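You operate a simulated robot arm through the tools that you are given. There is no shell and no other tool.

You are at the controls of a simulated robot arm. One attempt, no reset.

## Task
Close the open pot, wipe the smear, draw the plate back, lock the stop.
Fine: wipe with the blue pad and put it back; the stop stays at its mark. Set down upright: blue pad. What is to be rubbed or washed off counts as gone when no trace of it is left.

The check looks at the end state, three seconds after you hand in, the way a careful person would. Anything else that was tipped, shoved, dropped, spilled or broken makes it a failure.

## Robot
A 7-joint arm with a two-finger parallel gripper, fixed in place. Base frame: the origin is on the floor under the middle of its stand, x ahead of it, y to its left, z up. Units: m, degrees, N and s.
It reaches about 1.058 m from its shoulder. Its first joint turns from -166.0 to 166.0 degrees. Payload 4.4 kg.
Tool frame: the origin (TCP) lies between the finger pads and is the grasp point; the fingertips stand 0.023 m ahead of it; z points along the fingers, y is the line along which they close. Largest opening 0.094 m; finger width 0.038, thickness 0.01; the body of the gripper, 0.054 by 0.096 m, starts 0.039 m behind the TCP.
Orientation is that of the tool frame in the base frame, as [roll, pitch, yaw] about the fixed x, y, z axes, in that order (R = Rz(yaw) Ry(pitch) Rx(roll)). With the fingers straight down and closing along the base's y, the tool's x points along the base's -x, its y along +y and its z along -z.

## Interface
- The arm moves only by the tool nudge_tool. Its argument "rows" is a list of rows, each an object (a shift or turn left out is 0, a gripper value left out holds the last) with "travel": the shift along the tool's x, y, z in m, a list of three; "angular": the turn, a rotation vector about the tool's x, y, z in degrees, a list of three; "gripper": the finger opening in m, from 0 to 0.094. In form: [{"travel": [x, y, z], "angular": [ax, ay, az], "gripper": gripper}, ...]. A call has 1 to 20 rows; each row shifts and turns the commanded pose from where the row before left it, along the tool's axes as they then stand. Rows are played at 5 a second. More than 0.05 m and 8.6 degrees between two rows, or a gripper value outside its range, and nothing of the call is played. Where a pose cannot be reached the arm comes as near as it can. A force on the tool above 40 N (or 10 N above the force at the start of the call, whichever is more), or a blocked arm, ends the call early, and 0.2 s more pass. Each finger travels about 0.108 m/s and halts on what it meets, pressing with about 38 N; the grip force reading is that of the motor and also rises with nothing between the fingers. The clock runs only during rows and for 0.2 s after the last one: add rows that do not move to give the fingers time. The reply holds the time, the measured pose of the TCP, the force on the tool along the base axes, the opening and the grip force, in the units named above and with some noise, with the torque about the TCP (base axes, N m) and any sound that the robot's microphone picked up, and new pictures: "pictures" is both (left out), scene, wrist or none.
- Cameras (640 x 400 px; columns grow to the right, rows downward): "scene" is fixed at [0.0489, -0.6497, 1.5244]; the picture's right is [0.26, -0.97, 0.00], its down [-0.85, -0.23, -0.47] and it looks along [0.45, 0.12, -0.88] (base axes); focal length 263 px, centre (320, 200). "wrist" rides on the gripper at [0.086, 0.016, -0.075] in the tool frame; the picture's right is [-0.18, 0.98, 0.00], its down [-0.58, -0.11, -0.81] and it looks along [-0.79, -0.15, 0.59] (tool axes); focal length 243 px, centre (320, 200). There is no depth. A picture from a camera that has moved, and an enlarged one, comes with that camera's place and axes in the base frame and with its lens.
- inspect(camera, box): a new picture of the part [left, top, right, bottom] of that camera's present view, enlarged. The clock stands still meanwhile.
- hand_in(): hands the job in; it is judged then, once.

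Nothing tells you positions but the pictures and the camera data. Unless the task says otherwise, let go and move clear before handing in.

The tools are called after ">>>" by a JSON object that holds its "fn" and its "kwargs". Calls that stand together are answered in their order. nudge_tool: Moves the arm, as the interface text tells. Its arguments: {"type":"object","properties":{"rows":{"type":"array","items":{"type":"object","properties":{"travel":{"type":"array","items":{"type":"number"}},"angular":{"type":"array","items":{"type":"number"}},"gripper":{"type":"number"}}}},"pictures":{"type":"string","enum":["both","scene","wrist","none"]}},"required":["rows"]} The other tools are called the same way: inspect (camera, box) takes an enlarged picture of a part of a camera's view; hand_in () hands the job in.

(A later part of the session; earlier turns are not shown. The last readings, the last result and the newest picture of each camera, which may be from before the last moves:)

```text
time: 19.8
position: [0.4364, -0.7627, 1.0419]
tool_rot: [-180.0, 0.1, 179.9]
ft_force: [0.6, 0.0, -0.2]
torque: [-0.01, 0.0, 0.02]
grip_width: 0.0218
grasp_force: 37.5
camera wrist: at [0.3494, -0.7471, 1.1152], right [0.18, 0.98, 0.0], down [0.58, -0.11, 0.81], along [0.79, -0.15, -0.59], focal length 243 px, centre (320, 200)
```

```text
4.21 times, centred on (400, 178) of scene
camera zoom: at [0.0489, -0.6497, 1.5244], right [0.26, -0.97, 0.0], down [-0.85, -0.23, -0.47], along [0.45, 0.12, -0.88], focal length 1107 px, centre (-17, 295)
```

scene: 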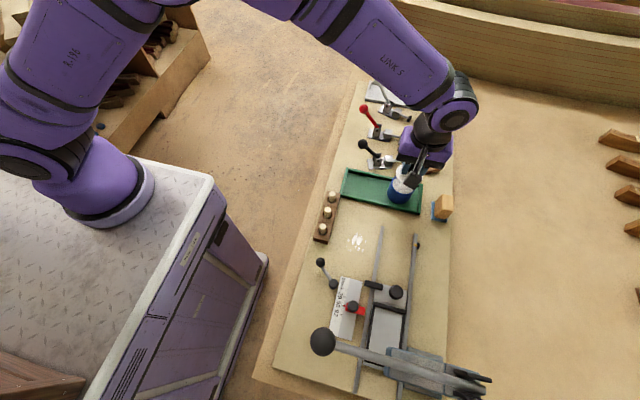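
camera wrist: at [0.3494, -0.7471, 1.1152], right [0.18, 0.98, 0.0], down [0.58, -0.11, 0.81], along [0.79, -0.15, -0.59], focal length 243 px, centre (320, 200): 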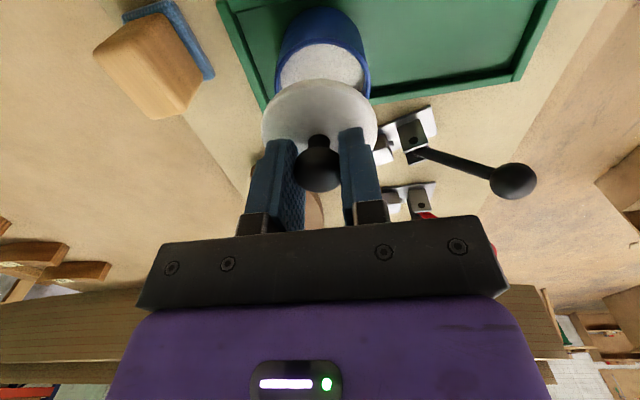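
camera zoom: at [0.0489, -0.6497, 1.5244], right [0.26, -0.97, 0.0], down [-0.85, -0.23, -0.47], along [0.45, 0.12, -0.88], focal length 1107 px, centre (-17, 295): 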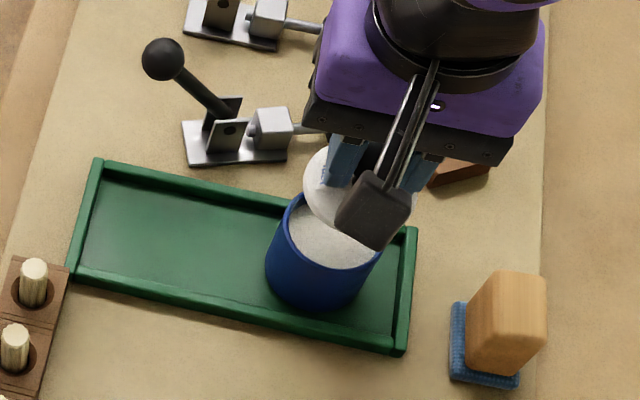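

Pot and lid are aligned within about 2 mm. I'll correct slightly, lower to just above the rim and check again.

>>> {"fn": "nudge_tool", "kwargs": {"rows": [{"travel": [-0.001, 0.0015, 0.008]}, {"travel": [0, 0, 0.008]}, {"travel": [0, 0, 0.008]}, {"travel": [0, 0, 0]}], "pictures": "both"}}

>>> {"fn": "inspect", "kwargs": {"camera": "wrist", "box": [200, 40, 440, 190]}}

>>> {"fn": "inspect", "kwargs": {"camera": "scene", "box": [370, 150, 430, 210]}}

```text
time: 20.8
position: [0.4369, -0.7616, 1.0166]
tool_rot: [-180.0, 0.0, 180.0]
ft_force: [1.0, 0.0, -0.5]
torque: [0.01, -0.02, 0.03]
grip_width: 0.0215
grasp_force: 38.6
camera wrist: at [0.3515, -0.7464, 1.0899], right [0.18, 0.98, 0.0], down [0.58, -0.11, 0.81], along [0.79, -0.15, -0.59], focal length 243 px, centre (320, 200)
```

scene: 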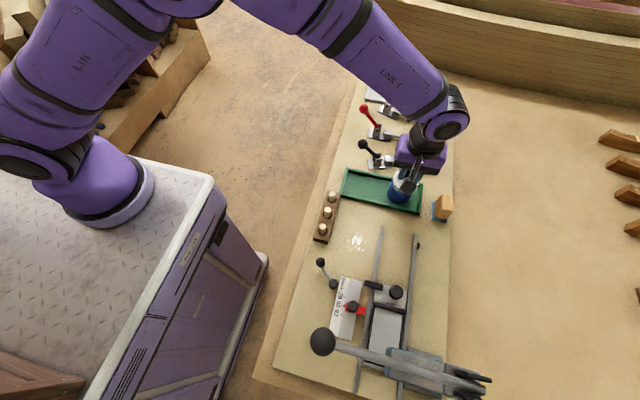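
wrist: 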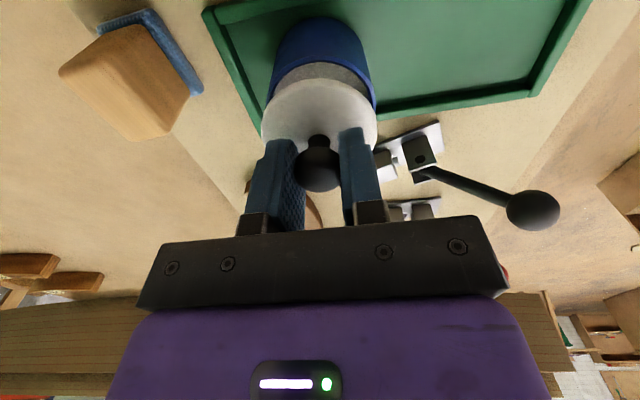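

```text
2.67 times, centred on (320, 115) of wrist
camera zoom: at [0.3515, -0.7464, 1.0899], right [0.18, 0.98, 0.0], down [0.58, -0.11, 0.81], along [0.79, -0.15, -0.59], focal length 647 px, centre (320, 427)
```

zoom: 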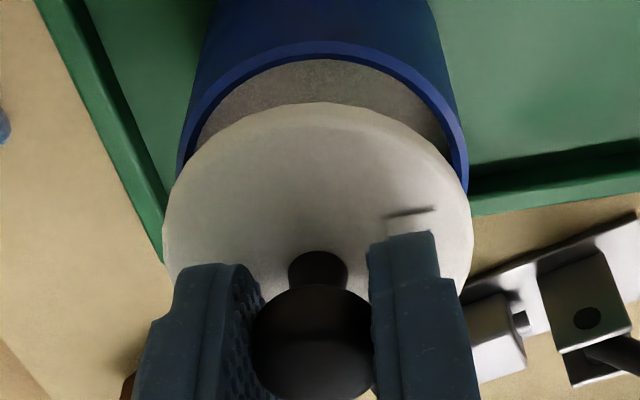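

```text
6.67 times, centred on (400, 180) of scene
camera zoom: at [0.0489, -0.6497, 1.5244], right [0.26, -0.97, 0.0], down [-0.85, -0.23, -0.47], along [0.45, 0.12, -0.88], focal length 1753 px, centre (-213, 333)
```

zoom: 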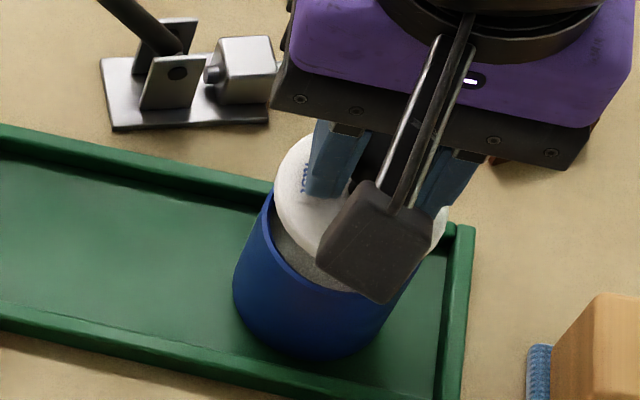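

The pot's centre is about 2 mm towards +y and roughly 2 mm towards -x of the lid. I'll correct that and lower in small steps, watching the force.

>>> {"fn": "nudge_tool", "kwargs": {"rows": [{"travel": [0.002, 0.002, 0.003]}, {"travel": [0, 0, 0.002]}, {"travel": [0, 0, 0]}], "pictures": "both"}}

>>> {"fn": "inspect", "kwargs": {"camera": "wrist", "box": [200, 40, 440, 190]}}

>>> {"fn": "inspect", "kwargs": {"camera": "scene", "box": [370, 150, 430, 210]}}

```text
time: 21.6
position: [0.4354, -0.761, 1.0114]
tool_rot: [-179.9, 0.0, 180.0]
ft_force: [1.1, 0.7, -0.3]
torque: [0.0, -0.02, 0.0]
grip_width: 0.0215
grasp_force: 38.3
camera wrist: at [0.3496, -0.7452, 1.0848], right [0.18, 0.98, 0.0], down [0.58, -0.11, 0.81], along [0.79, -0.15, -0.59], focal length 243 px, centre (320, 200)
```

scene: 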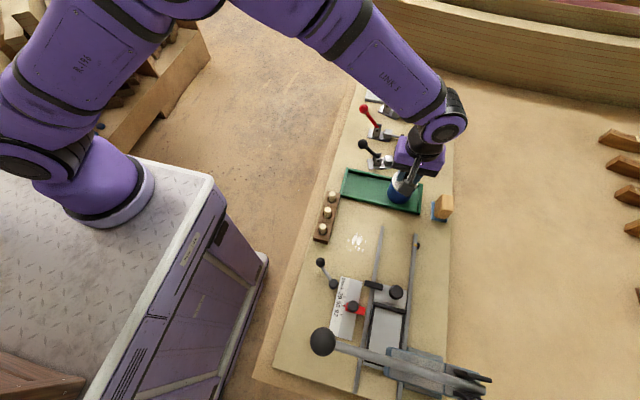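
wrist: 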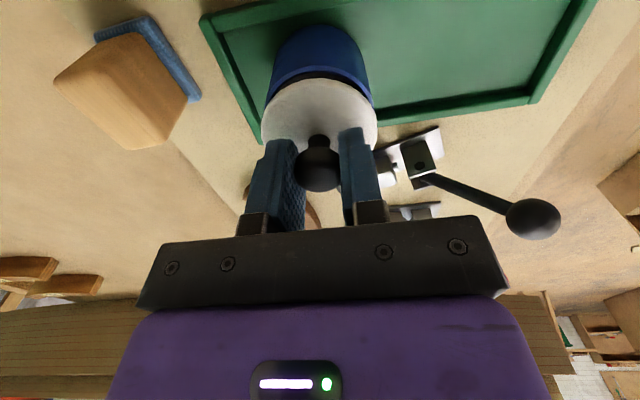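

```text
2.67 times, centred on (320, 115) of wrist
camera zoom: at [0.3496, -0.7452, 1.0848], right [0.18, 0.98, 0.0], down [0.58, -0.11, 0.81], along [0.79, -0.15, -0.59], focal length 647 px, centre (320, 427)
```

zoom: 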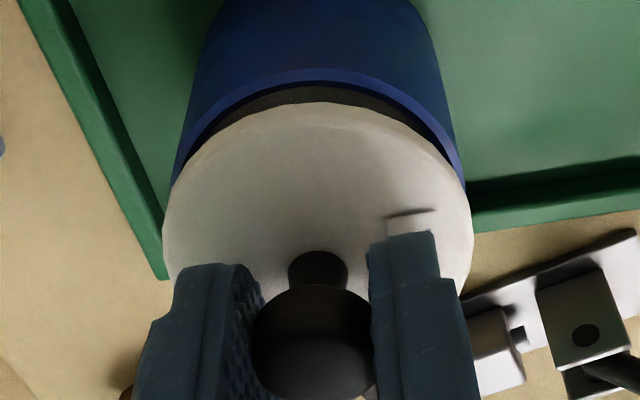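

```text
6.67 times, centred on (400, 180) of scene
camera zoom: at [0.0489, -0.6497, 1.5244], right [0.26, -0.97, 0.0], down [-0.85, -0.23, -0.47], along [0.45, 0.12, -0.88], focal length 1753 px, centre (-213, 333)
```

zoom: 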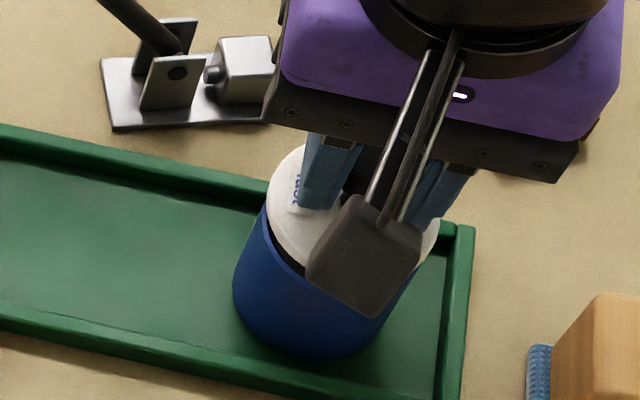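

Lid and rim are now concentric within about 1 mm. I'll lower in tiny steps until contact.

>>> {"fn": "nudge_tool", "kwargs": {"rows": [{"travel": [-0.0005, 0, 0.002]}, {"travel": [0, 0, 0]}], "pictures": "none"}}

>>> {"fn": "nudge_tool", "kwargs": {"rows": [{"travel": [0, 0, 0.002]}, {"travel": [0, 0, 0]}], "pictures": "none"}}

>>> {"fn": "nudge_tool", "kwargs": {"rows": [{"travel": [0, 0, 0.0015]}, {"travel": [0, 0, 0]}], "pictures": "wrist"}}

```text
time: 22.2
position: [0.4368, -0.7612, 1.0098]
tool_rot: [180.0, 0.0, -180.0]
ft_force: [0.2, 0.0, -0.2]
torque: [-0.02, -0.02, 0.0]
grip_width: 0.0215
grasp_force: 38.0
```

```text
time: 22.8
position: [0.4372, -0.7591, 1.0085]
tool_rot: [-180.0, 0.0, 180.0]
ft_force: [0.6, -0.9, 5.5]
torque: [0.0, -0.09, 0.0]
grip_width: 0.0212
grasp_force: 38.4
```

```text
time: 23.4
position: [0.4366, -0.7607, 1.0084]
tool_rot: [-179.7, 0.1, 179.9]
ft_force: [-0.8, -0.7, 23.2]
torque: [0.0, -0.21, 0.02]
grip_width: 0.0214
grasp_force: 37.7
camera wrist: at [0.3501, -0.7439, 1.0816], right [0.19, 0.98, 0.0], down [0.58, -0.11, 0.81], along [0.79, -0.15, -0.59], focal length 243 px, centre (320, 200)
```

wrist: 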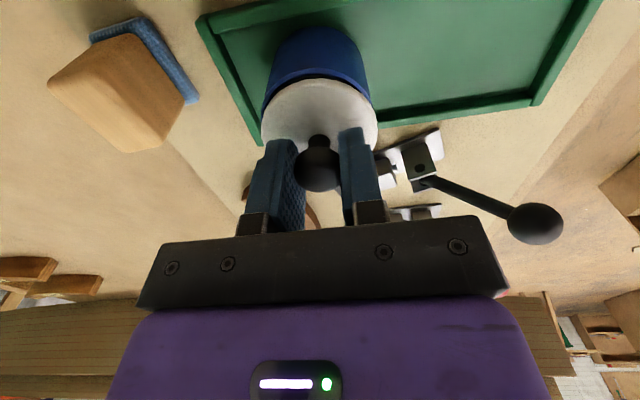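

>>> {"fn": "inspect", "kwargs": {"camera": "wrist", "box": [200, 40, 440, 190]}}

>>> {"fn": "inspect", "kwargs": {"camera": "scene", "box": [370, 150, 430, 210]}}

```text
2.67 times, centred on (320, 115) of wrist
camera zoom: at [0.3501, -0.7439, 1.0816], right [0.19, 0.98, 0.0], down [0.58, -0.11, 0.81], along [0.79, -0.15, -0.59], focal length 647 px, centre (320, 427)
```

zoom: 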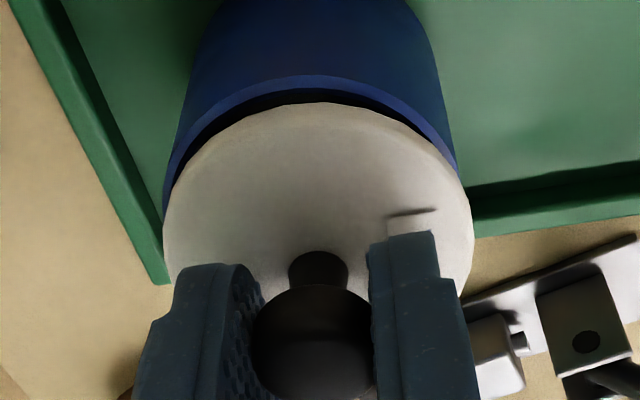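

```text
6.67 times, centred on (400, 180) of scene
camera zoom: at [0.0489, -0.6497, 1.5244], right [0.26, -0.97, 0.0], down [-0.85, -0.23, -0.47], along [0.45, 0.12, -0.88], focal length 1753 px, centre (-213, 333)
```

zoom: 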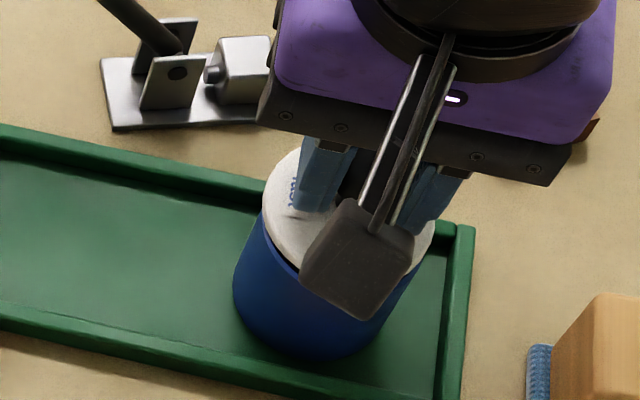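

>>> {"fn": "inspect", "kwargs": {"camera": "wrist", "box": [250, 55, 390, 145]}}

>>> {"fn": "inspect", "kwargs": {"camera": "scene", "box": [385, 165, 421, 200]}}

```text
4.44 times, centred on (320, 100) of wrist
camera zoom: at [0.3501, -0.7439, 1.0816], right [0.19, 0.98, 0.0], down [0.58, -0.11, 0.81], along [0.79, -0.15, -0.59], focal length 1078 px, centre (320, 644)
```

zoom: 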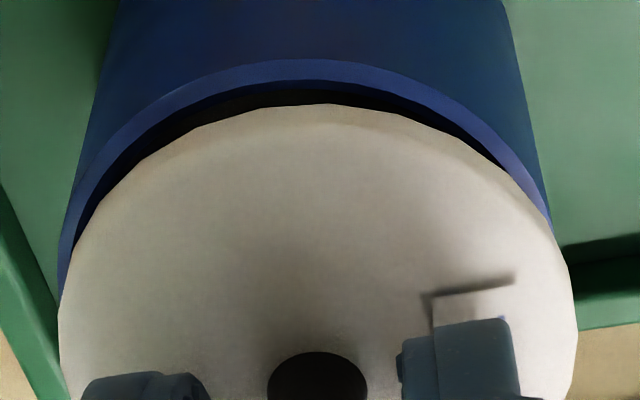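

```text
11.43 times, centred on (403, 182) of scene
camera zoom: at [0.0489, -0.6497, 1.5244], right [0.26, -0.97, 0.0], down [-0.85, -0.23, -0.47], along [0.45, 0.12, -0.88], focal length 3005 px, centre (-629, 400)
```

zoom: 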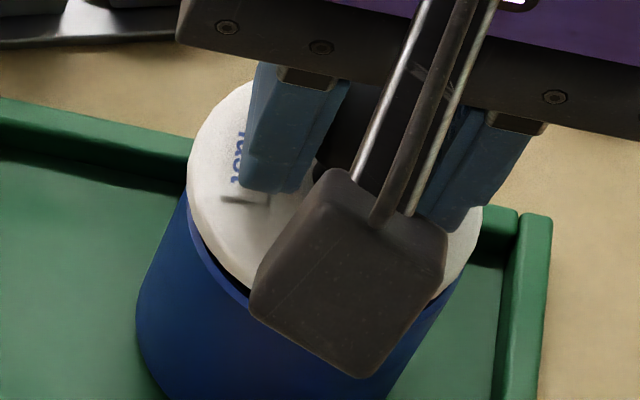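

The near (-x) side shows the lid's edge about 4 mm inside the rim, so the lid sits too far towards +x. I'll lift a little, shift -3.5 mm in x and lower again.

>>> {"fn": "nudge_tool", "kwargs": {"rows": [{"travel": [0, 0, -0.004]}, {"travel": [0.0035, 0, -0.002]}, {"travel": [0, 0, 0]}, {"travel": [0, 0, 0.002]}, {"travel": [0, 0, 0]}], "pictures": "wrist"}}

>>> {"fn": "inspect", "kwargs": {"camera": "wrist", "box": [250, 55, 390, 145]}}

>>> {"fn": "inspect", "kwargs": {"camera": "scene", "box": [385, 165, 421, 200]}}

```text
time: 24.6
position: [0.4341, -0.7607, 1.0108]
tool_rot: [180.0, 0.0, -180.0]
ft_force: [-0.3, -0.2, -0.9]
torque: [-0.03, 0.01, 0.03]
grip_width: 0.0219
grasp_force: 37.8
camera wrist: at [0.3466, -0.7448, 1.0834], right [0.18, 0.98, 0.0], down [0.58, -0.11, 0.81], along [0.79, -0.15, -0.59], focal length 243 px, centre (320, 200)
```

wrist: 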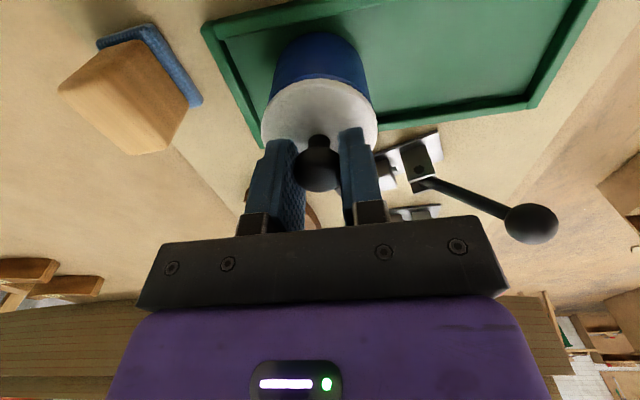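

```text
4.44 times, centred on (320, 100) of wrist
camera zoom: at [0.3466, -0.7448, 1.0834], right [0.18, 0.98, 0.0], down [0.58, -0.11, 0.81], along [0.79, -0.15, -0.59], focal length 1078 px, centre (320, 644)
```

zoom: 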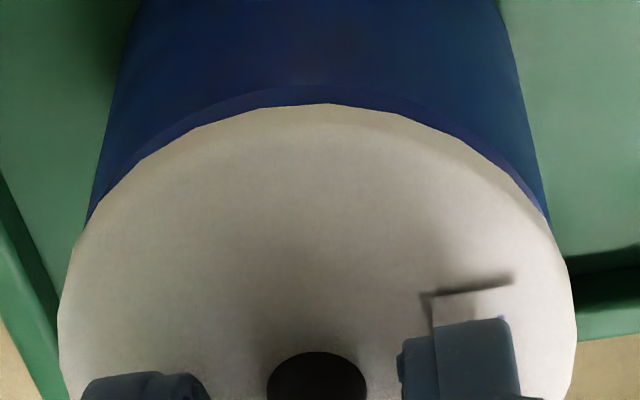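

```text
11.43 times, centred on (403, 182) of scene
camera zoom: at [0.0489, -0.6497, 1.5244], right [0.26, -0.97, 0.0], down [-0.85, -0.23, -0.47], along [0.45, 0.12, -0.88], focal length 3005 px, centre (-629, 400)
```

zoom: 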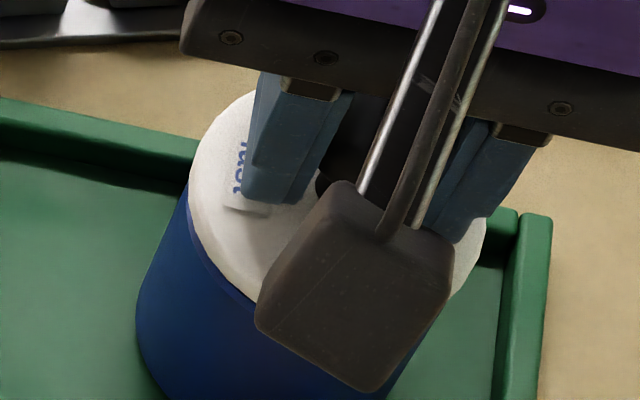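

The lid now covers the rim evenly. Lowering gently again.

>>> {"fn": "nudge_tool", "kwargs": {"rows": [{"travel": [0, 0, 0.002]}, {"travel": [0, 0, 0]}], "pictures": "none"}}

>>> {"fn": "nudge_tool", "kwargs": {"rows": [{"travel": [0, 0, 0.0015]}, {"travel": [0, 0, 0]}], "pictures": "wrist"}}

>>> {"fn": "inspect", "kwargs": {"camera": "wrist", "box": [250, 55, 390, 145]}}

```text
time: 25.2
position: [0.4324, -0.7611, 1.0073]
tool_rot: [180.0, -0.1, 180.0]
ft_force: [-0.1, 1.3, 0.9]
torque: [0.05, -0.01, -0.04]
grip_width: 0.0214
grasp_force: 38.3
```

```text
time: 25.8
position: [0.4317, -0.7615, 1.0061]
tool_rot: [180.0, 0.0, -179.9]
ft_force: [0.8, 0.2, -0.3]
torque: [0.0, 0.04, 0.03]
grip_width: 0.0217
grasp_force: 37.5
camera wrist: at [0.3464, -0.7457, 1.0791], right [0.18, 0.98, 0.0], down [0.58, -0.11, 0.81], along [0.79, -0.15, -0.59], focal length 243 px, centre (320, 200)
```

wrist: 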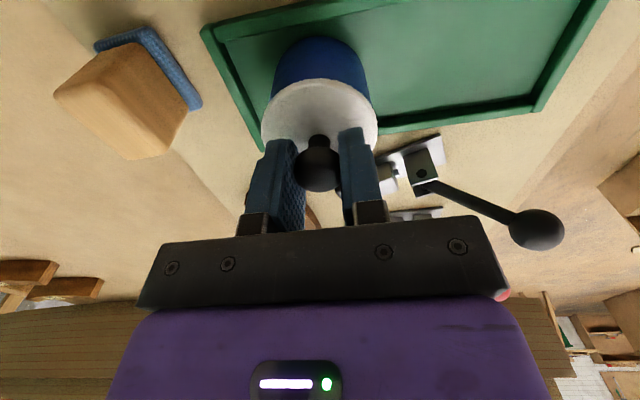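

```text
4.44 times, centred on (320, 100) of wrist
camera zoom: at [0.3464, -0.7457, 1.0791], right [0.18, 0.98, 0.0], down [0.58, -0.11, 0.81], along [0.79, -0.15, -0.59], focal length 1078 px, centre (320, 644)
```

zoom: 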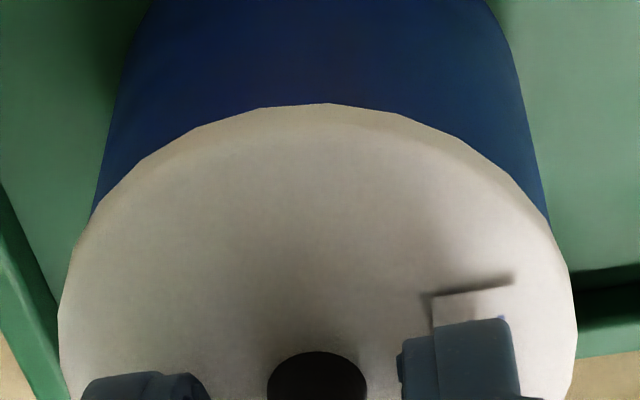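

No contact yet at z=1.006, lower than before, so a plug on the lid's underside is entering the pot. I'll keep lowering until it seats.

>>> {"fn": "nudge_tool", "kwargs": {"rows": [{"travel": [0, 0, 0.0015]}, {"travel": [0, 0, 0]}], "pictures": "none"}}

>>> {"fn": "nudge_tool", "kwargs": {"rows": [{"travel": [0, 0, 0.0015]}, {"travel": [0, 0, 0]}], "pictures": "none"}}

>>> {"fn": "nudge_tool", "kwargs": {"rows": [{"travel": [0, 0, 0.0015]}, {"travel": [0, 0, 0]}], "pictures": "none"}}

```text
time: 26.4
position: [0.4318, -0.7616, 1.0054]
tool_rot: [-179.9, -0.1, -180.0]
ft_force: [0.9, 6.6, 16.4]
torque: [0.05, 0.12, 0.03]
grip_width: 0.0213
grasp_force: 37.6
```

```text
time: 27.0
position: [0.4311, -0.7609, 1.0064]
tool_rot: [-179.8, 0.2, 180.0]
ft_force: [5.0, 1.1, 27.8]
torque: [-0.01, 0.05, 0.04]
grip_width: 0.0215
grasp_force: 37.9
```

```text
time: 27.5
position: [0.4316, -0.763, 1.0056]
tool_rot: [-179.6, 0.0, -179.9]
ft_force: [-0.3, 4.2, 8.3]
torque: [0.09, 0.2, -0.04]
grip_width: 0.0216
grasp_force: 38.1
stopped in row 2: the force on the tool passed its limit at 41 N (the readings are from after the stop); the commanded pose is now the measured one
```

The lid has bottomed out at z≈1.0055. Let me check from both cameras that it is seated level.

>>> {"fn": "nudge_tool", "kwargs": {"rows": [{"travel": [0, 0, -0.0005]}], "pictures": "both"}}

>>> {"fn": "inspect", "kwargs": {"camera": "wrist", "box": [250, 55, 390, 145]}}

>>> {"fn": "inspect", "kwargs": {"camera": "scene", "box": [385, 165, 421, 200]}}

```text
time: 27.9
position: [0.4316, -0.7624, 1.0056]
tool_rot: [-179.7, 0.2, -180.0]
ft_force: [1.7, 5.6, 10.3]
torque: [0.11, -0.02, 0.0]
grip_width: 0.0217
grasp_force: 37.6
camera wrist: at [0.3463, -0.7463, 1.0785], right [0.18, 0.98, -0.01], down [0.58, -0.1, 0.81], along [0.79, -0.15, -0.59], focal length 243 px, centre (320, 200)
```

scene: 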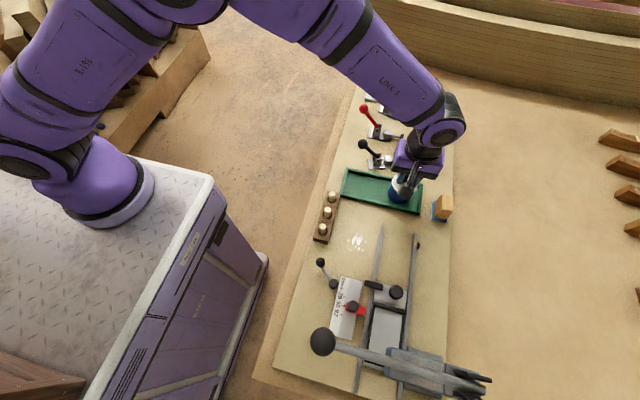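
wrist: 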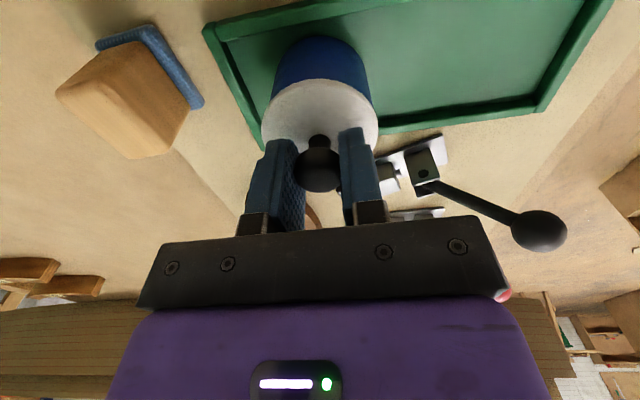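

```text
4.44 times, centred on (320, 100) of wrist
camera zoom: at [0.3463, -0.7463, 1.0785], right [0.18, 0.98, -0.01], down [0.58, -0.1, 0.81], along [0.79, -0.15, -0.59], focal length 1078 px, centre (320, 644)
```

zoom: 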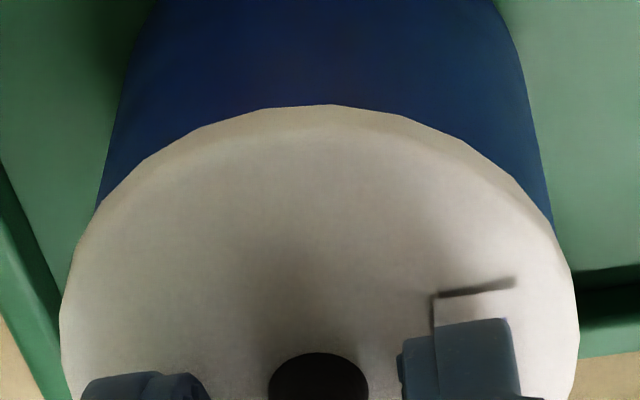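

```text
11.43 times, centred on (403, 182) of scene
camera zoom: at [0.0489, -0.6497, 1.5244], right [0.26, -0.97, 0.0], down [-0.85, -0.23, -0.47], along [0.45, 0.12, -0.88], focal length 3005 px, centre (-629, 400)
```

zoom: 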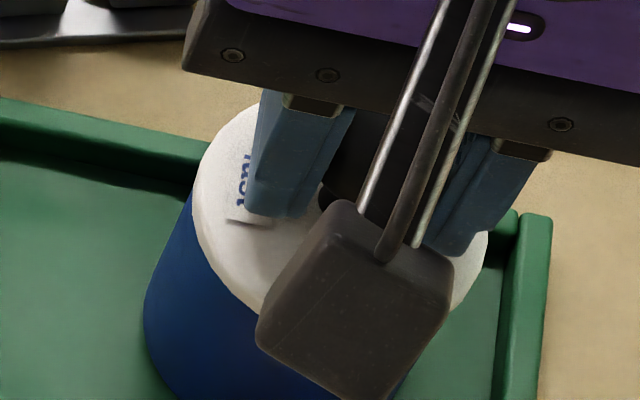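

The lid covers the rim fully. I'll open the fingers gently so it settles, then look from further away.

>>> {"fn": "nudge_tool", "kwargs": {"rows": [{"gripper": 0.028}, {"gripper": 0.036}, {"gripper": 0.042}, {"gripper": 0.042}], "pictures": "wrist"}}

>>> {"fn": "inspect", "kwargs": {"camera": "wrist", "box": [200, 40, 440, 190]}}

```text
time: 28.9
position: [0.4313, -0.7626, 1.0051]
tool_rot: [-179.7, 0.1, -180.0]
ft_force: [-0.7, -0.5, -0.3]
torque: [-0.03, -0.02, 0.02]
grip_width: 0.0417
grasp_force: 0.0
heard: snap
camera wrist: at [0.3458, -0.7469, 1.0777], right [0.18, 0.98, 0.0], down [0.58, -0.11, 0.81], along [0.79, -0.15, -0.59], focal length 243 px, centre (320, 200)
```

wrist: 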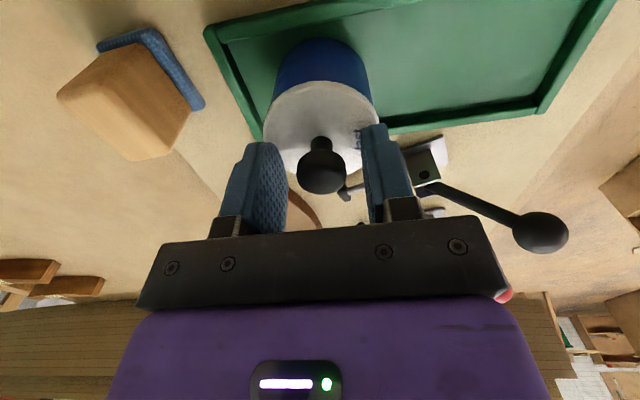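

```text
2.67 times, centred on (320, 115) of wrist
camera zoom: at [0.3458, -0.7469, 1.0777], right [0.18, 0.98, 0.0], down [0.58, -0.11, 0.81], along [0.79, -0.15, -0.59], focal length 647 px, centre (320, 427)
```

zoom: 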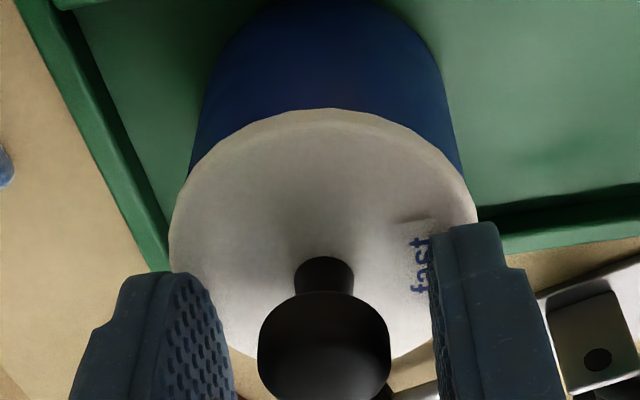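

A "snap" was heard, so the lid has clicked onto the pot. I'll rise clear and verify, then look at the pad.

>>> {"fn": "nudge_tool", "kwargs": {"rows": [{"travel": [0, 0, -0.02]}, {"travel": [0, 0, -0.03]}, {"travel": [0, 0, -0.03]}, {"travel": [0.03, 0, -0.01]}, {"travel": [0, 0, 0]}], "pictures": "both"}}

>>> {"fn": "inspect", "kwargs": {"camera": "wrist", "box": [60, 0, 400, 200]}}

>>> {"fn": "inspect", "kwargs": {"camera": "scene", "box": [330, 140, 470, 225]}}

```text
time: 30.1
position: [0.4027, -0.7594, 1.0956]
tool_rot: [-179.7, 0.1, 180.0]
ft_force: [0.6, -0.4, 0.2]
torque: [0.0, -0.02, 0.01]
grip_width: 0.0422
grasp_force: 0.0
camera wrist: at [0.3167, -0.7435, 1.167], right [0.18, 0.98, 0.0], down [0.58, -0.11, 0.81], along [0.79, -0.15, -0.59], focal length 243 px, centre (320, 200)
```

scene: 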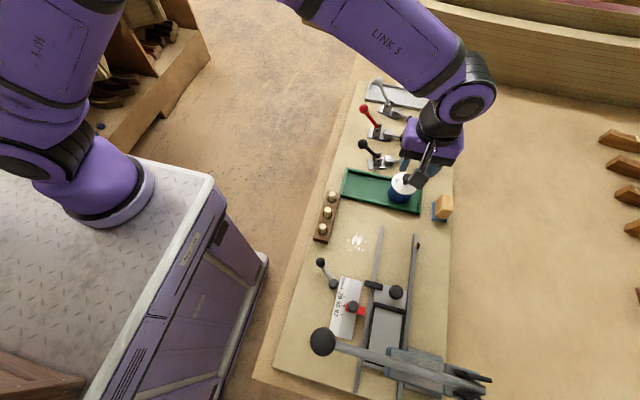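
wrist: 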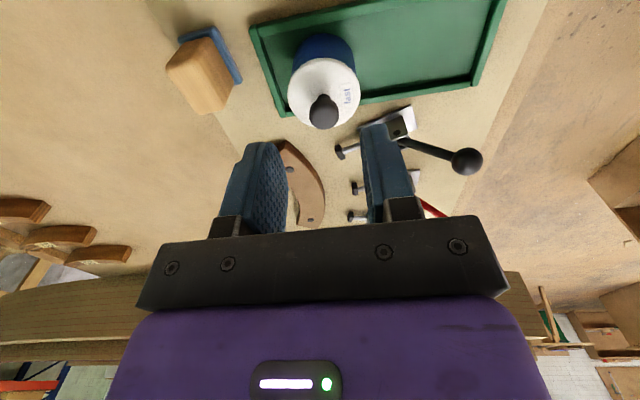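

```text
1.88 times, centred on (230, 100) of wrist
camera zoom: at [0.3167, -0.7435, 1.167], right [0.18, 0.98, 0.0], down [0.58, -0.11, 0.81], along [0.79, -0.15, -0.59], focal length 457 px, centre (489, 388)
```

zoom: 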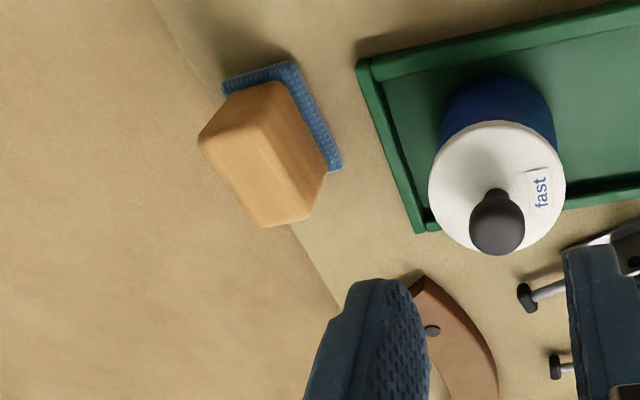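

```text
4.57 times, centred on (400, 182) of scene
camera zoom: at [0.0489, -0.6497, 1.5244], right [0.26, -0.97, 0.0], down [-0.85, -0.23, -0.47], along [0.45, 0.12, -0.88], focal length 1202 px, centre (-46, 280)
```

zoom: 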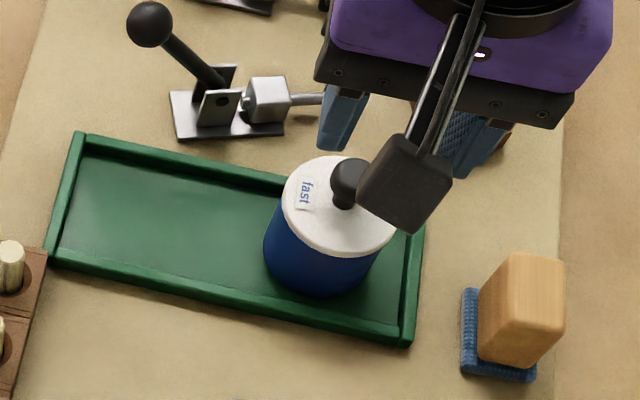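

The pot is closed properly. Now I'll move the camera to face the blue pad and work out its pose.

>>> {"fn": "nudge_tool", "kwargs": {"rows": [{"travel": [0.01, -0.025, 0], "gripper": 0.094}, {"travel": [0.01, -0.025, 0]}, {"travel": [0.01, -0.025, 0]}, {"travel": [0.01, -0.025, 0]}, {"travel": [0, 0, 0]}], "pictures": "both"}}

>>> {"fn": "inspect", "kwargs": {"camera": "wrist", "box": [220, 0, 420, 125]}}

>>> {"fn": "inspect", "kwargs": {"camera": "scene", "box": [415, 180, 475, 230]}}

```text
time: 31.3
position: [0.3616, -0.8621, 1.0964]
tool_rot: [-179.7, 0.0, 180.0]
ft_force: [0.4, 0.2, 0.0]
torque: [-0.01, 0.02, 0.02]
grip_width: 0.0939
grasp_force: 0.0
camera wrist: at [0.2754, -0.8457, 1.1685], right [0.18, 0.98, 0.0], down [0.58, -0.11, 0.81], along [0.79, -0.15, -0.59], focal length 243 px, centre (320, 200)
```

scene: 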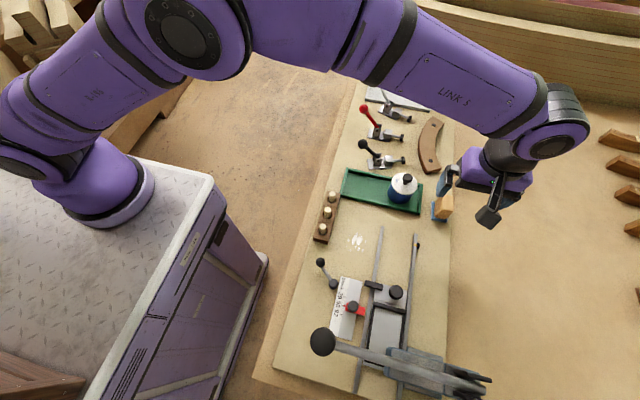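
wrist: 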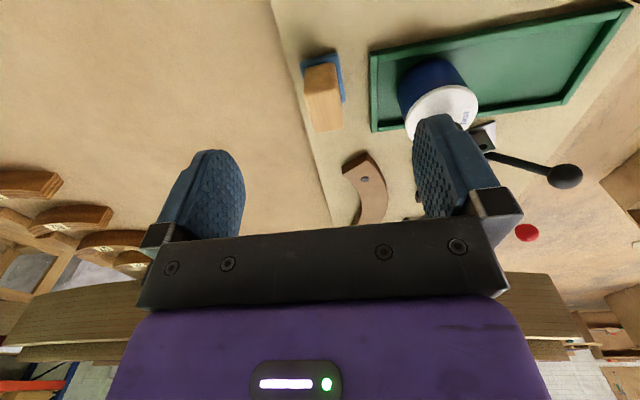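

```text
3.20 times, centred on (320, 62) of wrist
camera zoom: at [0.2754, -0.8457, 1.1685], right [0.18, 0.98, 0.0], down [0.58, -0.11, 0.81], along [0.79, -0.15, -0.59], focal length 776 px, centre (320, 640)
```

zoom: 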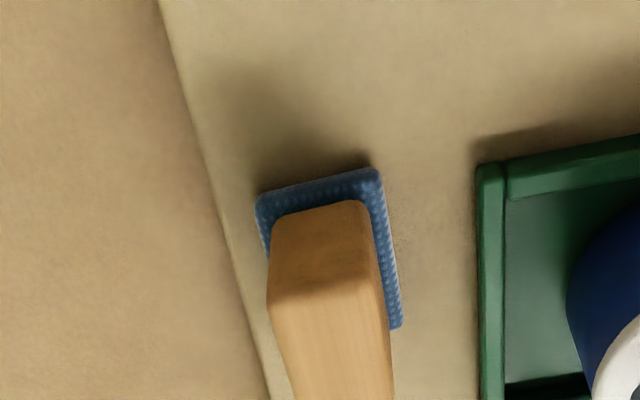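

```text
8.00 times, centred on (445, 205) of scene
camera zoom: at [0.0489, -0.6497, 1.5244], right [0.26, -0.97, 0.0], down [-0.85, -0.23, -0.47], along [0.45, 0.12, -0.88], focal length 2103 px, centre (-680, 160)
```

zoom: 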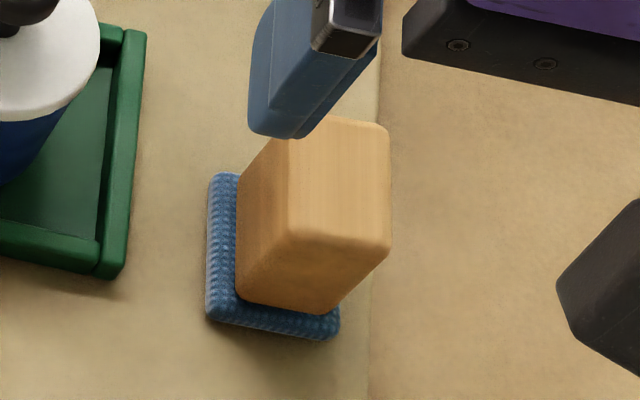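

The pad measures about 55×41 mm, centred near (0.412, -0.868) and aligned with the base axes. The wooden grip is about 29 mm wide in y with its top at z≈0.963. I'll move above it and check.

>>> {"fn": "nudge_tool", "kwargs": {"rows": [{"travel": [-0.025, -0.0035, 0.01], "gripper": 0.052}, {"travel": [-0.0245, -0.0035, 0.025]}, {"travel": [0, 0, 0.03]}, {"travel": [0, 0, 0]}], "pictures": "both"}}

>>> {"fn": "inspect", "kwargs": {"camera": "wrist", "box": [200, 40, 440, 190]}}

>>> {"fn": "inspect", "kwargs": {"camera": "scene", "box": [405, 160, 485, 220]}}

```text
time: 32.3
position: [0.4114, -0.8705, 1.0297]
tool_rot: [-179.7, 0.1, -180.0]
ft_force: [-0.9, 0.7, 0.2]
torque: [0.02, -0.03, -0.01]
grip_width: 0.0518
grasp_force: 0.1
camera wrist: at [0.3257, -0.8539, 1.1034], right [0.18, 0.98, -0.01], down [0.58, -0.1, 0.81], along [0.79, -0.15, -0.59], focal length 243 px, centre (320, 200)
```

scene: 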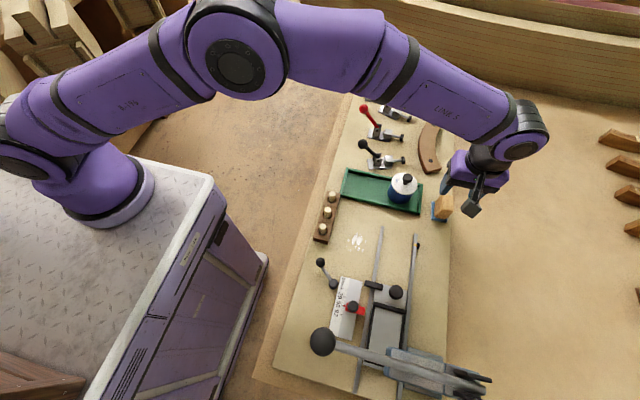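
wrist: 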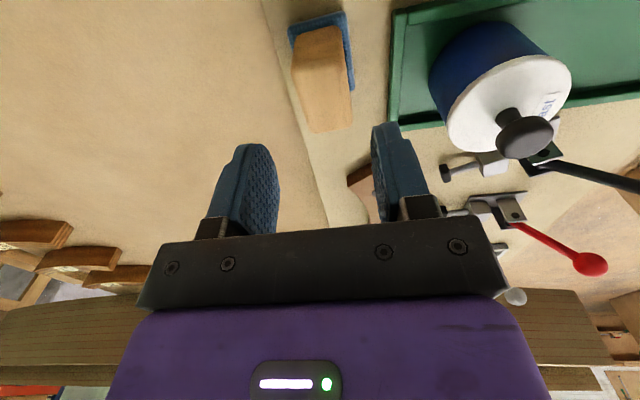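

```text
2.67 times, centred on (320, 115) of wrist
camera zoom: at [0.3257, -0.8539, 1.1034], right [0.18, 0.98, -0.01], down [0.58, -0.1, 0.81], along [0.79, -0.15, -0.59], focal length 647 px, centre (320, 427)
```

zoom: 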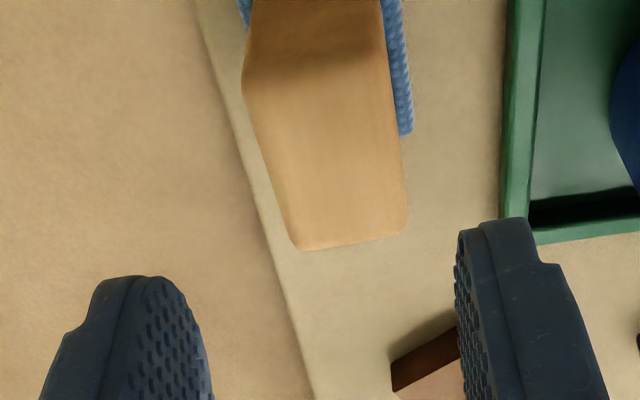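

```text
6.67 times, centred on (445, 190) of scene
camera zoom: at [0.0489, -0.6497, 1.5244], right [0.26, -0.97, 0.0], down [-0.85, -0.23, -0.47], along [0.45, 0.12, -0.88], focal length 1753 px, centre (-513, 267)
```

zoom: 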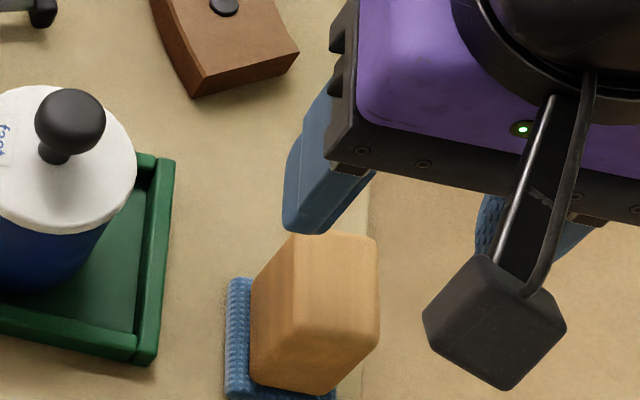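

The block is centred at about (0.4105, -0.867). I'll correct 3 mm in y and a slight roll, descend around the block and check for contact.

>>> {"fn": "nudge_tool", "kwargs": {"rows": [{"travel": [0.001, 0.003, 0.02], "angular": [-0.3, 0, 0]}, {"travel": [0, 0, 0.025]}, {"travel": [0, 0, 0.02]}, {"travel": [0, 0, 0.014]}, {"travel": [0, 0, 0]}], "pictures": "both"}}

>>> {"fn": "inspect", "kwargs": {"camera": "wrist", "box": [200, 60, 440, 210]}}

>>> {"fn": "inspect", "kwargs": {"camera": "scene", "box": [405, 160, 485, 220]}}

```text
time: 33.5
position: [0.4108, -0.868, 0.9516]
tool_rot: [180.0, 0.0, 180.0]
ft_force: [-0.8, 0.6, 1.0]
torque: [0.01, -0.02, 0.02]
grip_width: 0.0521
grasp_force: 0.1
camera wrist: at [0.3236, -0.8517, 1.0251], right [0.18, 0.98, 0.0], down [0.58, -0.11, 0.81], along [0.79, -0.15, -0.59], focal length 243 px, centre (320, 200)
```

scene: 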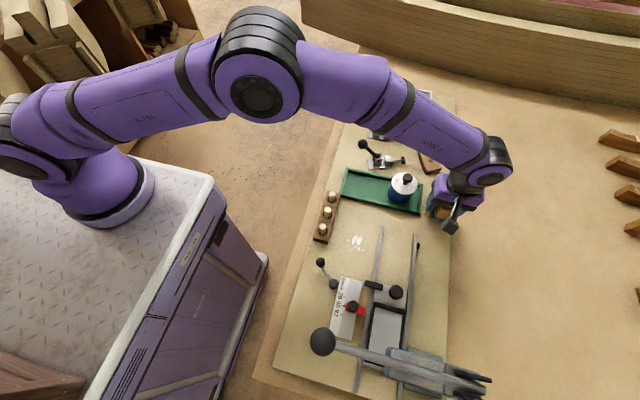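
wrist: 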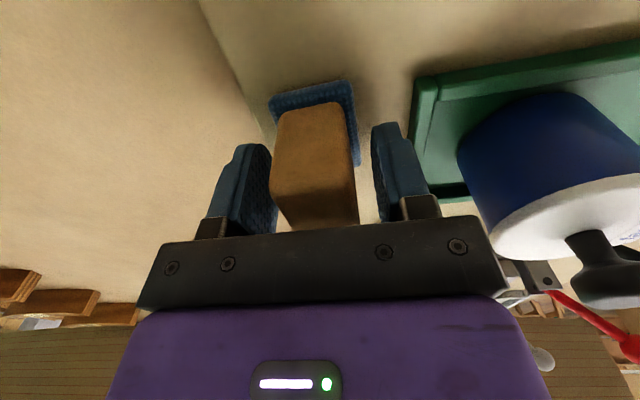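

```text
2.67 times, centred on (320, 135) of wrist
camera zoom: at [0.3236, -0.8517, 1.0251], right [0.18, 0.98, 0.0], down [0.58, -0.11, 0.81], along [0.79, -0.15, -0.59], focal length 647 px, centre (320, 373)
```

zoom: 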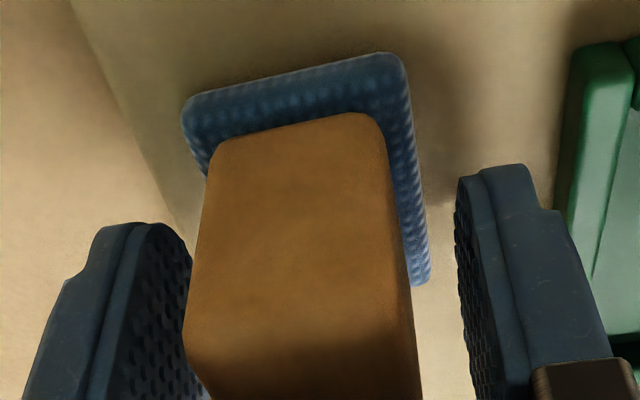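

```text
6.67 times, centred on (445, 190) of scene
camera zoom: at [0.0489, -0.6497, 1.5244], right [0.26, -0.97, 0.0], down [-0.85, -0.23, -0.47], along [0.45, 0.12, -0.88], focal length 1753 px, centre (-513, 267)
```

zoom: 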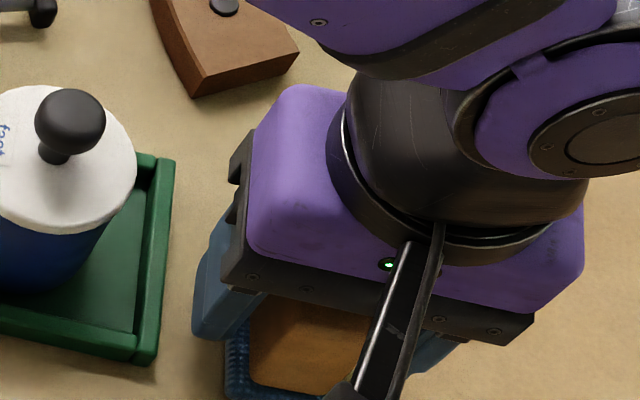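

The block is between the fingers with no contact. I'll close on it.

>>> {"fn": "nudge_tool", "kwargs": {"rows": [{"gripper": 0.04}, {"gripper": 0.03}, {"gripper": 0.02}, {"gripper": 0.015}, {"gripper": 0.015}], "pictures": "wrist"}}

>>> {"fn": "inspect", "kwargs": {"camera": "wrist", "box": [200, 60, 440, 210]}}

```text
time: 34.7
position: [0.4097, -0.8686, 0.952]
tool_rot: [180.0, 0.1, 180.0]
ft_force: [0.3, 0.4, -0.2]
torque: [-0.01, -0.02, -0.03]
grip_width: 0.0295
grasp_force: 38.0
camera wrist: at [0.3237, -0.8517, 1.0251], right [0.18, 0.98, 0.0], down [0.58, -0.11, 0.81], along [0.79, -0.15, -0.59], focal length 243 px, centre (320, 200)
```

wrist: 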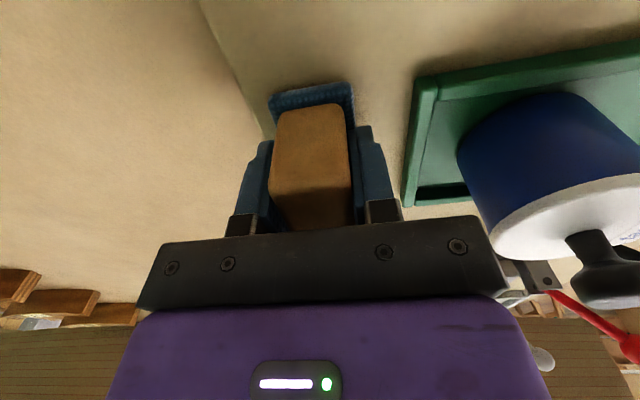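

```text
2.67 times, centred on (320, 135) of wrist
camera zoom: at [0.3237, -0.8517, 1.0251], right [0.18, 0.98, 0.0], down [0.58, -0.11, 0.81], along [0.79, -0.15, -0.59], focal length 647 px, centre (320, 373)
```

zoom: 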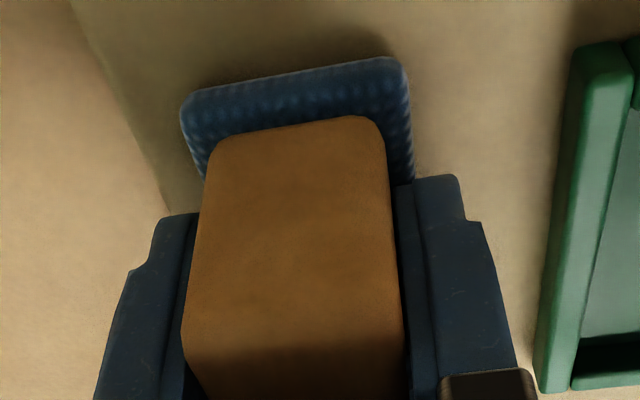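

The pad is gripped (opening 0.0295), home pose TCP ≈ (0.4103, -0.868, 0.952). I'll lift 8 cm, move away from the pot in -x, then go over the smear.

>>> {"fn": "nudge_tool", "kwargs": {"rows": [{"travel": [0, 0, -0.01]}, {"travel": [0, 0, -0.02]}, {"travel": [0, 0, -0.025]}, {"travel": [0, 0, -0.025]}, {"travel": [0.03, 0, 0]}, {"travel": [0.03, 0, 0]}, {"travel": [0.012, 0.04, 0]}, {"travel": [0.012, 0.04, 0]}, {"travel": [0.013, 0.044, 0]}, {"travel": [0.013, 0.044, 0]}, {"travel": [0, 0, 0]}, {"travel": [0, 0, 0]}], "pictures": "both"}}

>>> {"fn": "inspect", "kwargs": {"camera": "wrist", "box": [200, 0, 440, 150]}}

>>> {"fn": "inspect", "kwargs": {"camera": "scene", "box": [310, 190, 430, 270]}}

```text
time: 37.3
position: [0.3008, -0.6981, 1.0287]
tool_rot: [179.9, 0.1, 179.9]
ft_force: [-0.7, -0.1, -0.7]
torque: [0.01, 0.03, 0.03]
grip_width: 0.0293
grasp_force: 38.1
camera wrist: at [0.2135, -0.683, 1.1021], right [0.18, 0.98, 0.0], down [0.58, -0.11, 0.81], along [0.79, -0.15, -0.59], focal length 243 px, centre (320, 200)
```

scene: 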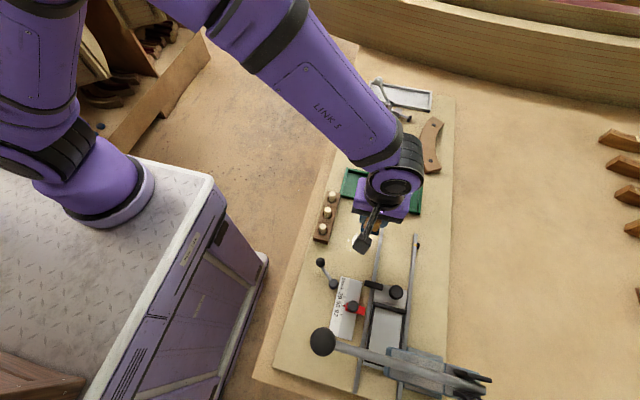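
wrist: 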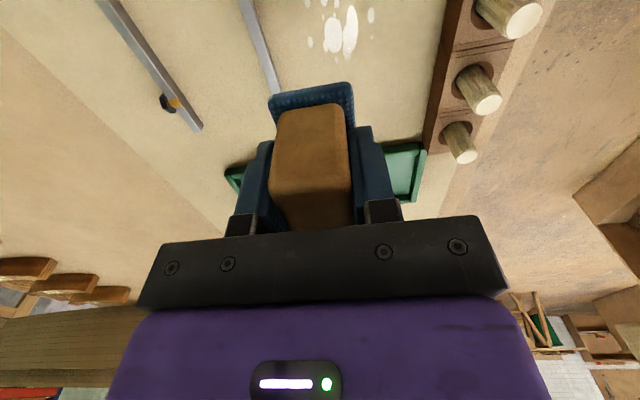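

```text
2.67 times, centred on (320, 75) of wrist
camera zoom: at [0.2135, -0.683, 1.1021], right [0.18, 0.98, 0.0], down [0.58, -0.11, 0.81], along [0.79, -0.15, -0.59], focal length 647 px, centre (320, 533)
```

zoom: 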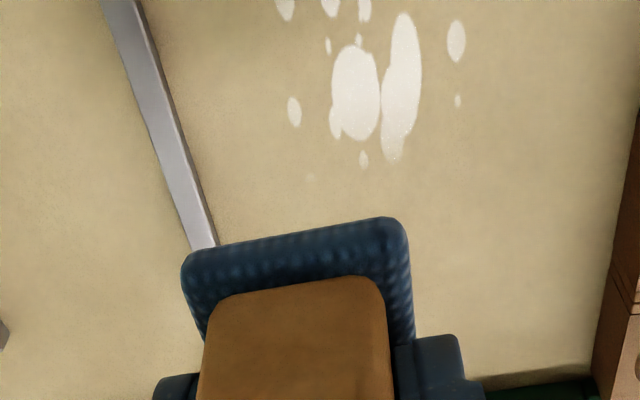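

```text
5.00 times, centred on (370, 230) of scene
camera zoom: at [0.0489, -0.6497, 1.5244], right [0.26, -0.97, 0.0], down [-0.85, -0.23, -0.47], along [0.45, 0.12, -0.88], focal length 1314 px, centre (70, 50)
```

zoom: 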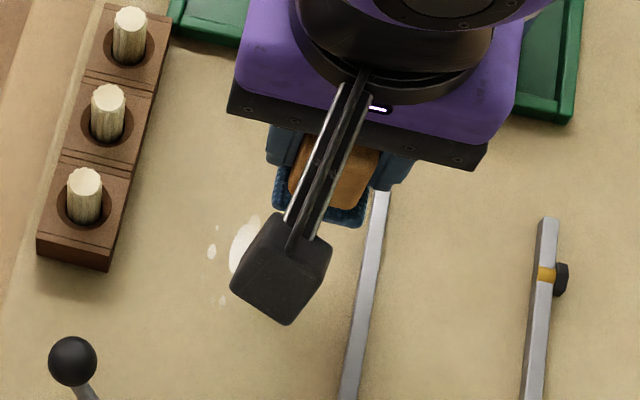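

The smear spans about x 0.25–0.307, y -0.713 to -0.657. I'll lower the pad at its +x end until it touches the board.

>>> {"fn": "nudge_tool", "kwargs": {"rows": [{"travel": [0, 0, 0.025]}, {"travel": [0, 0, 0.025]}, {"travel": [0, 0, 0.02]}, {"travel": [0, 0, 0.003]}, {"travel": [0, 0, 0]}], "pictures": "none"}}

>>> {"fn": "nudge_tool", "kwargs": {"rows": [{"travel": [0, 0, 0.002]}, {"travel": [0, 0, 0]}], "pictures": "none"}}

>>> {"fn": "nudge_tool", "kwargs": {"rows": [{"travel": [0, 0, 0.0015]}, {"travel": [0, 0, 0]}], "pictures": "none"}}

```text
time: 38.5
position: [0.3011, -0.6977, 0.9539]
tool_rot: [179.9, 0.0, -179.9]
ft_force: [0.7, 0.4, -1.1]
torque: [0.01, -0.01, -0.02]
grip_width: 0.0298
grasp_force: 37.9
```

```text
time: 39.1
position: [0.3008, -0.6985, 0.9548]
tool_rot: [-180.0, 0.1, -180.0]
ft_force: [-0.7, 0.6, -0.9]
torque: [0.02, 0.01, 0.04]
grip_width: 0.0297
grasp_force: 37.9
```

```text
time: 39.7
position: [0.2995, -0.6989, 0.9549]
tool_rot: [-179.9, 0.2, 180.0]
ft_force: [-0.1, 0.4, -0.3]
torque: [-0.02, 0.01, -0.02]
grip_width: 0.0296
grasp_force: 37.8
```

>>> {"fn": "nudge_tool", "kwargs": {"rows": [{"travel": [0, 0, 0.002]}, {"travel": [0, 0, 0]}], "pictures": "none"}}

>>> {"fn": "nudge_tool", "kwargs": {"rows": [{"travel": [0, 0, 0.0015]}, {"travel": [0, 0, 0]}], "pictures": "none"}}

>>> {"fn": "nudge_tool", "kwargs": {"rows": [{"travel": [0, 0, 0.001]}, {"travel": [0, 0, 0]}], "pictures": "none"}}

```text
time: 40.3
position: [0.3014, -0.6968, 0.9528]
tool_rot: [179.9, 0.0, 180.0]
ft_force: [-0.2, -0.5, -0.6]
torque: [-0.01, -0.01, -0.02]
grip_width: 0.0294
grasp_force: 38.0
```

```text
time: 40.9
position: [0.3009, -0.6981, 0.9524]
tool_rot: [-179.9, 0.0, -180.0]
ft_force: [-0.2, -0.3, 8.7]
torque: [0.04, 0.02, 0.01]
grip_width: 0.0294
grasp_force: 37.6
```

```text
time: 41.5
position: [0.3014, -0.6986, 0.953]
tool_rot: [-179.9, 0.1, -180.0]
ft_force: [1.5, 3.9, 27.2]
torque: [0.26, 0.08, -0.01]
grip_width: 0.0296
grasp_force: 37.4
```

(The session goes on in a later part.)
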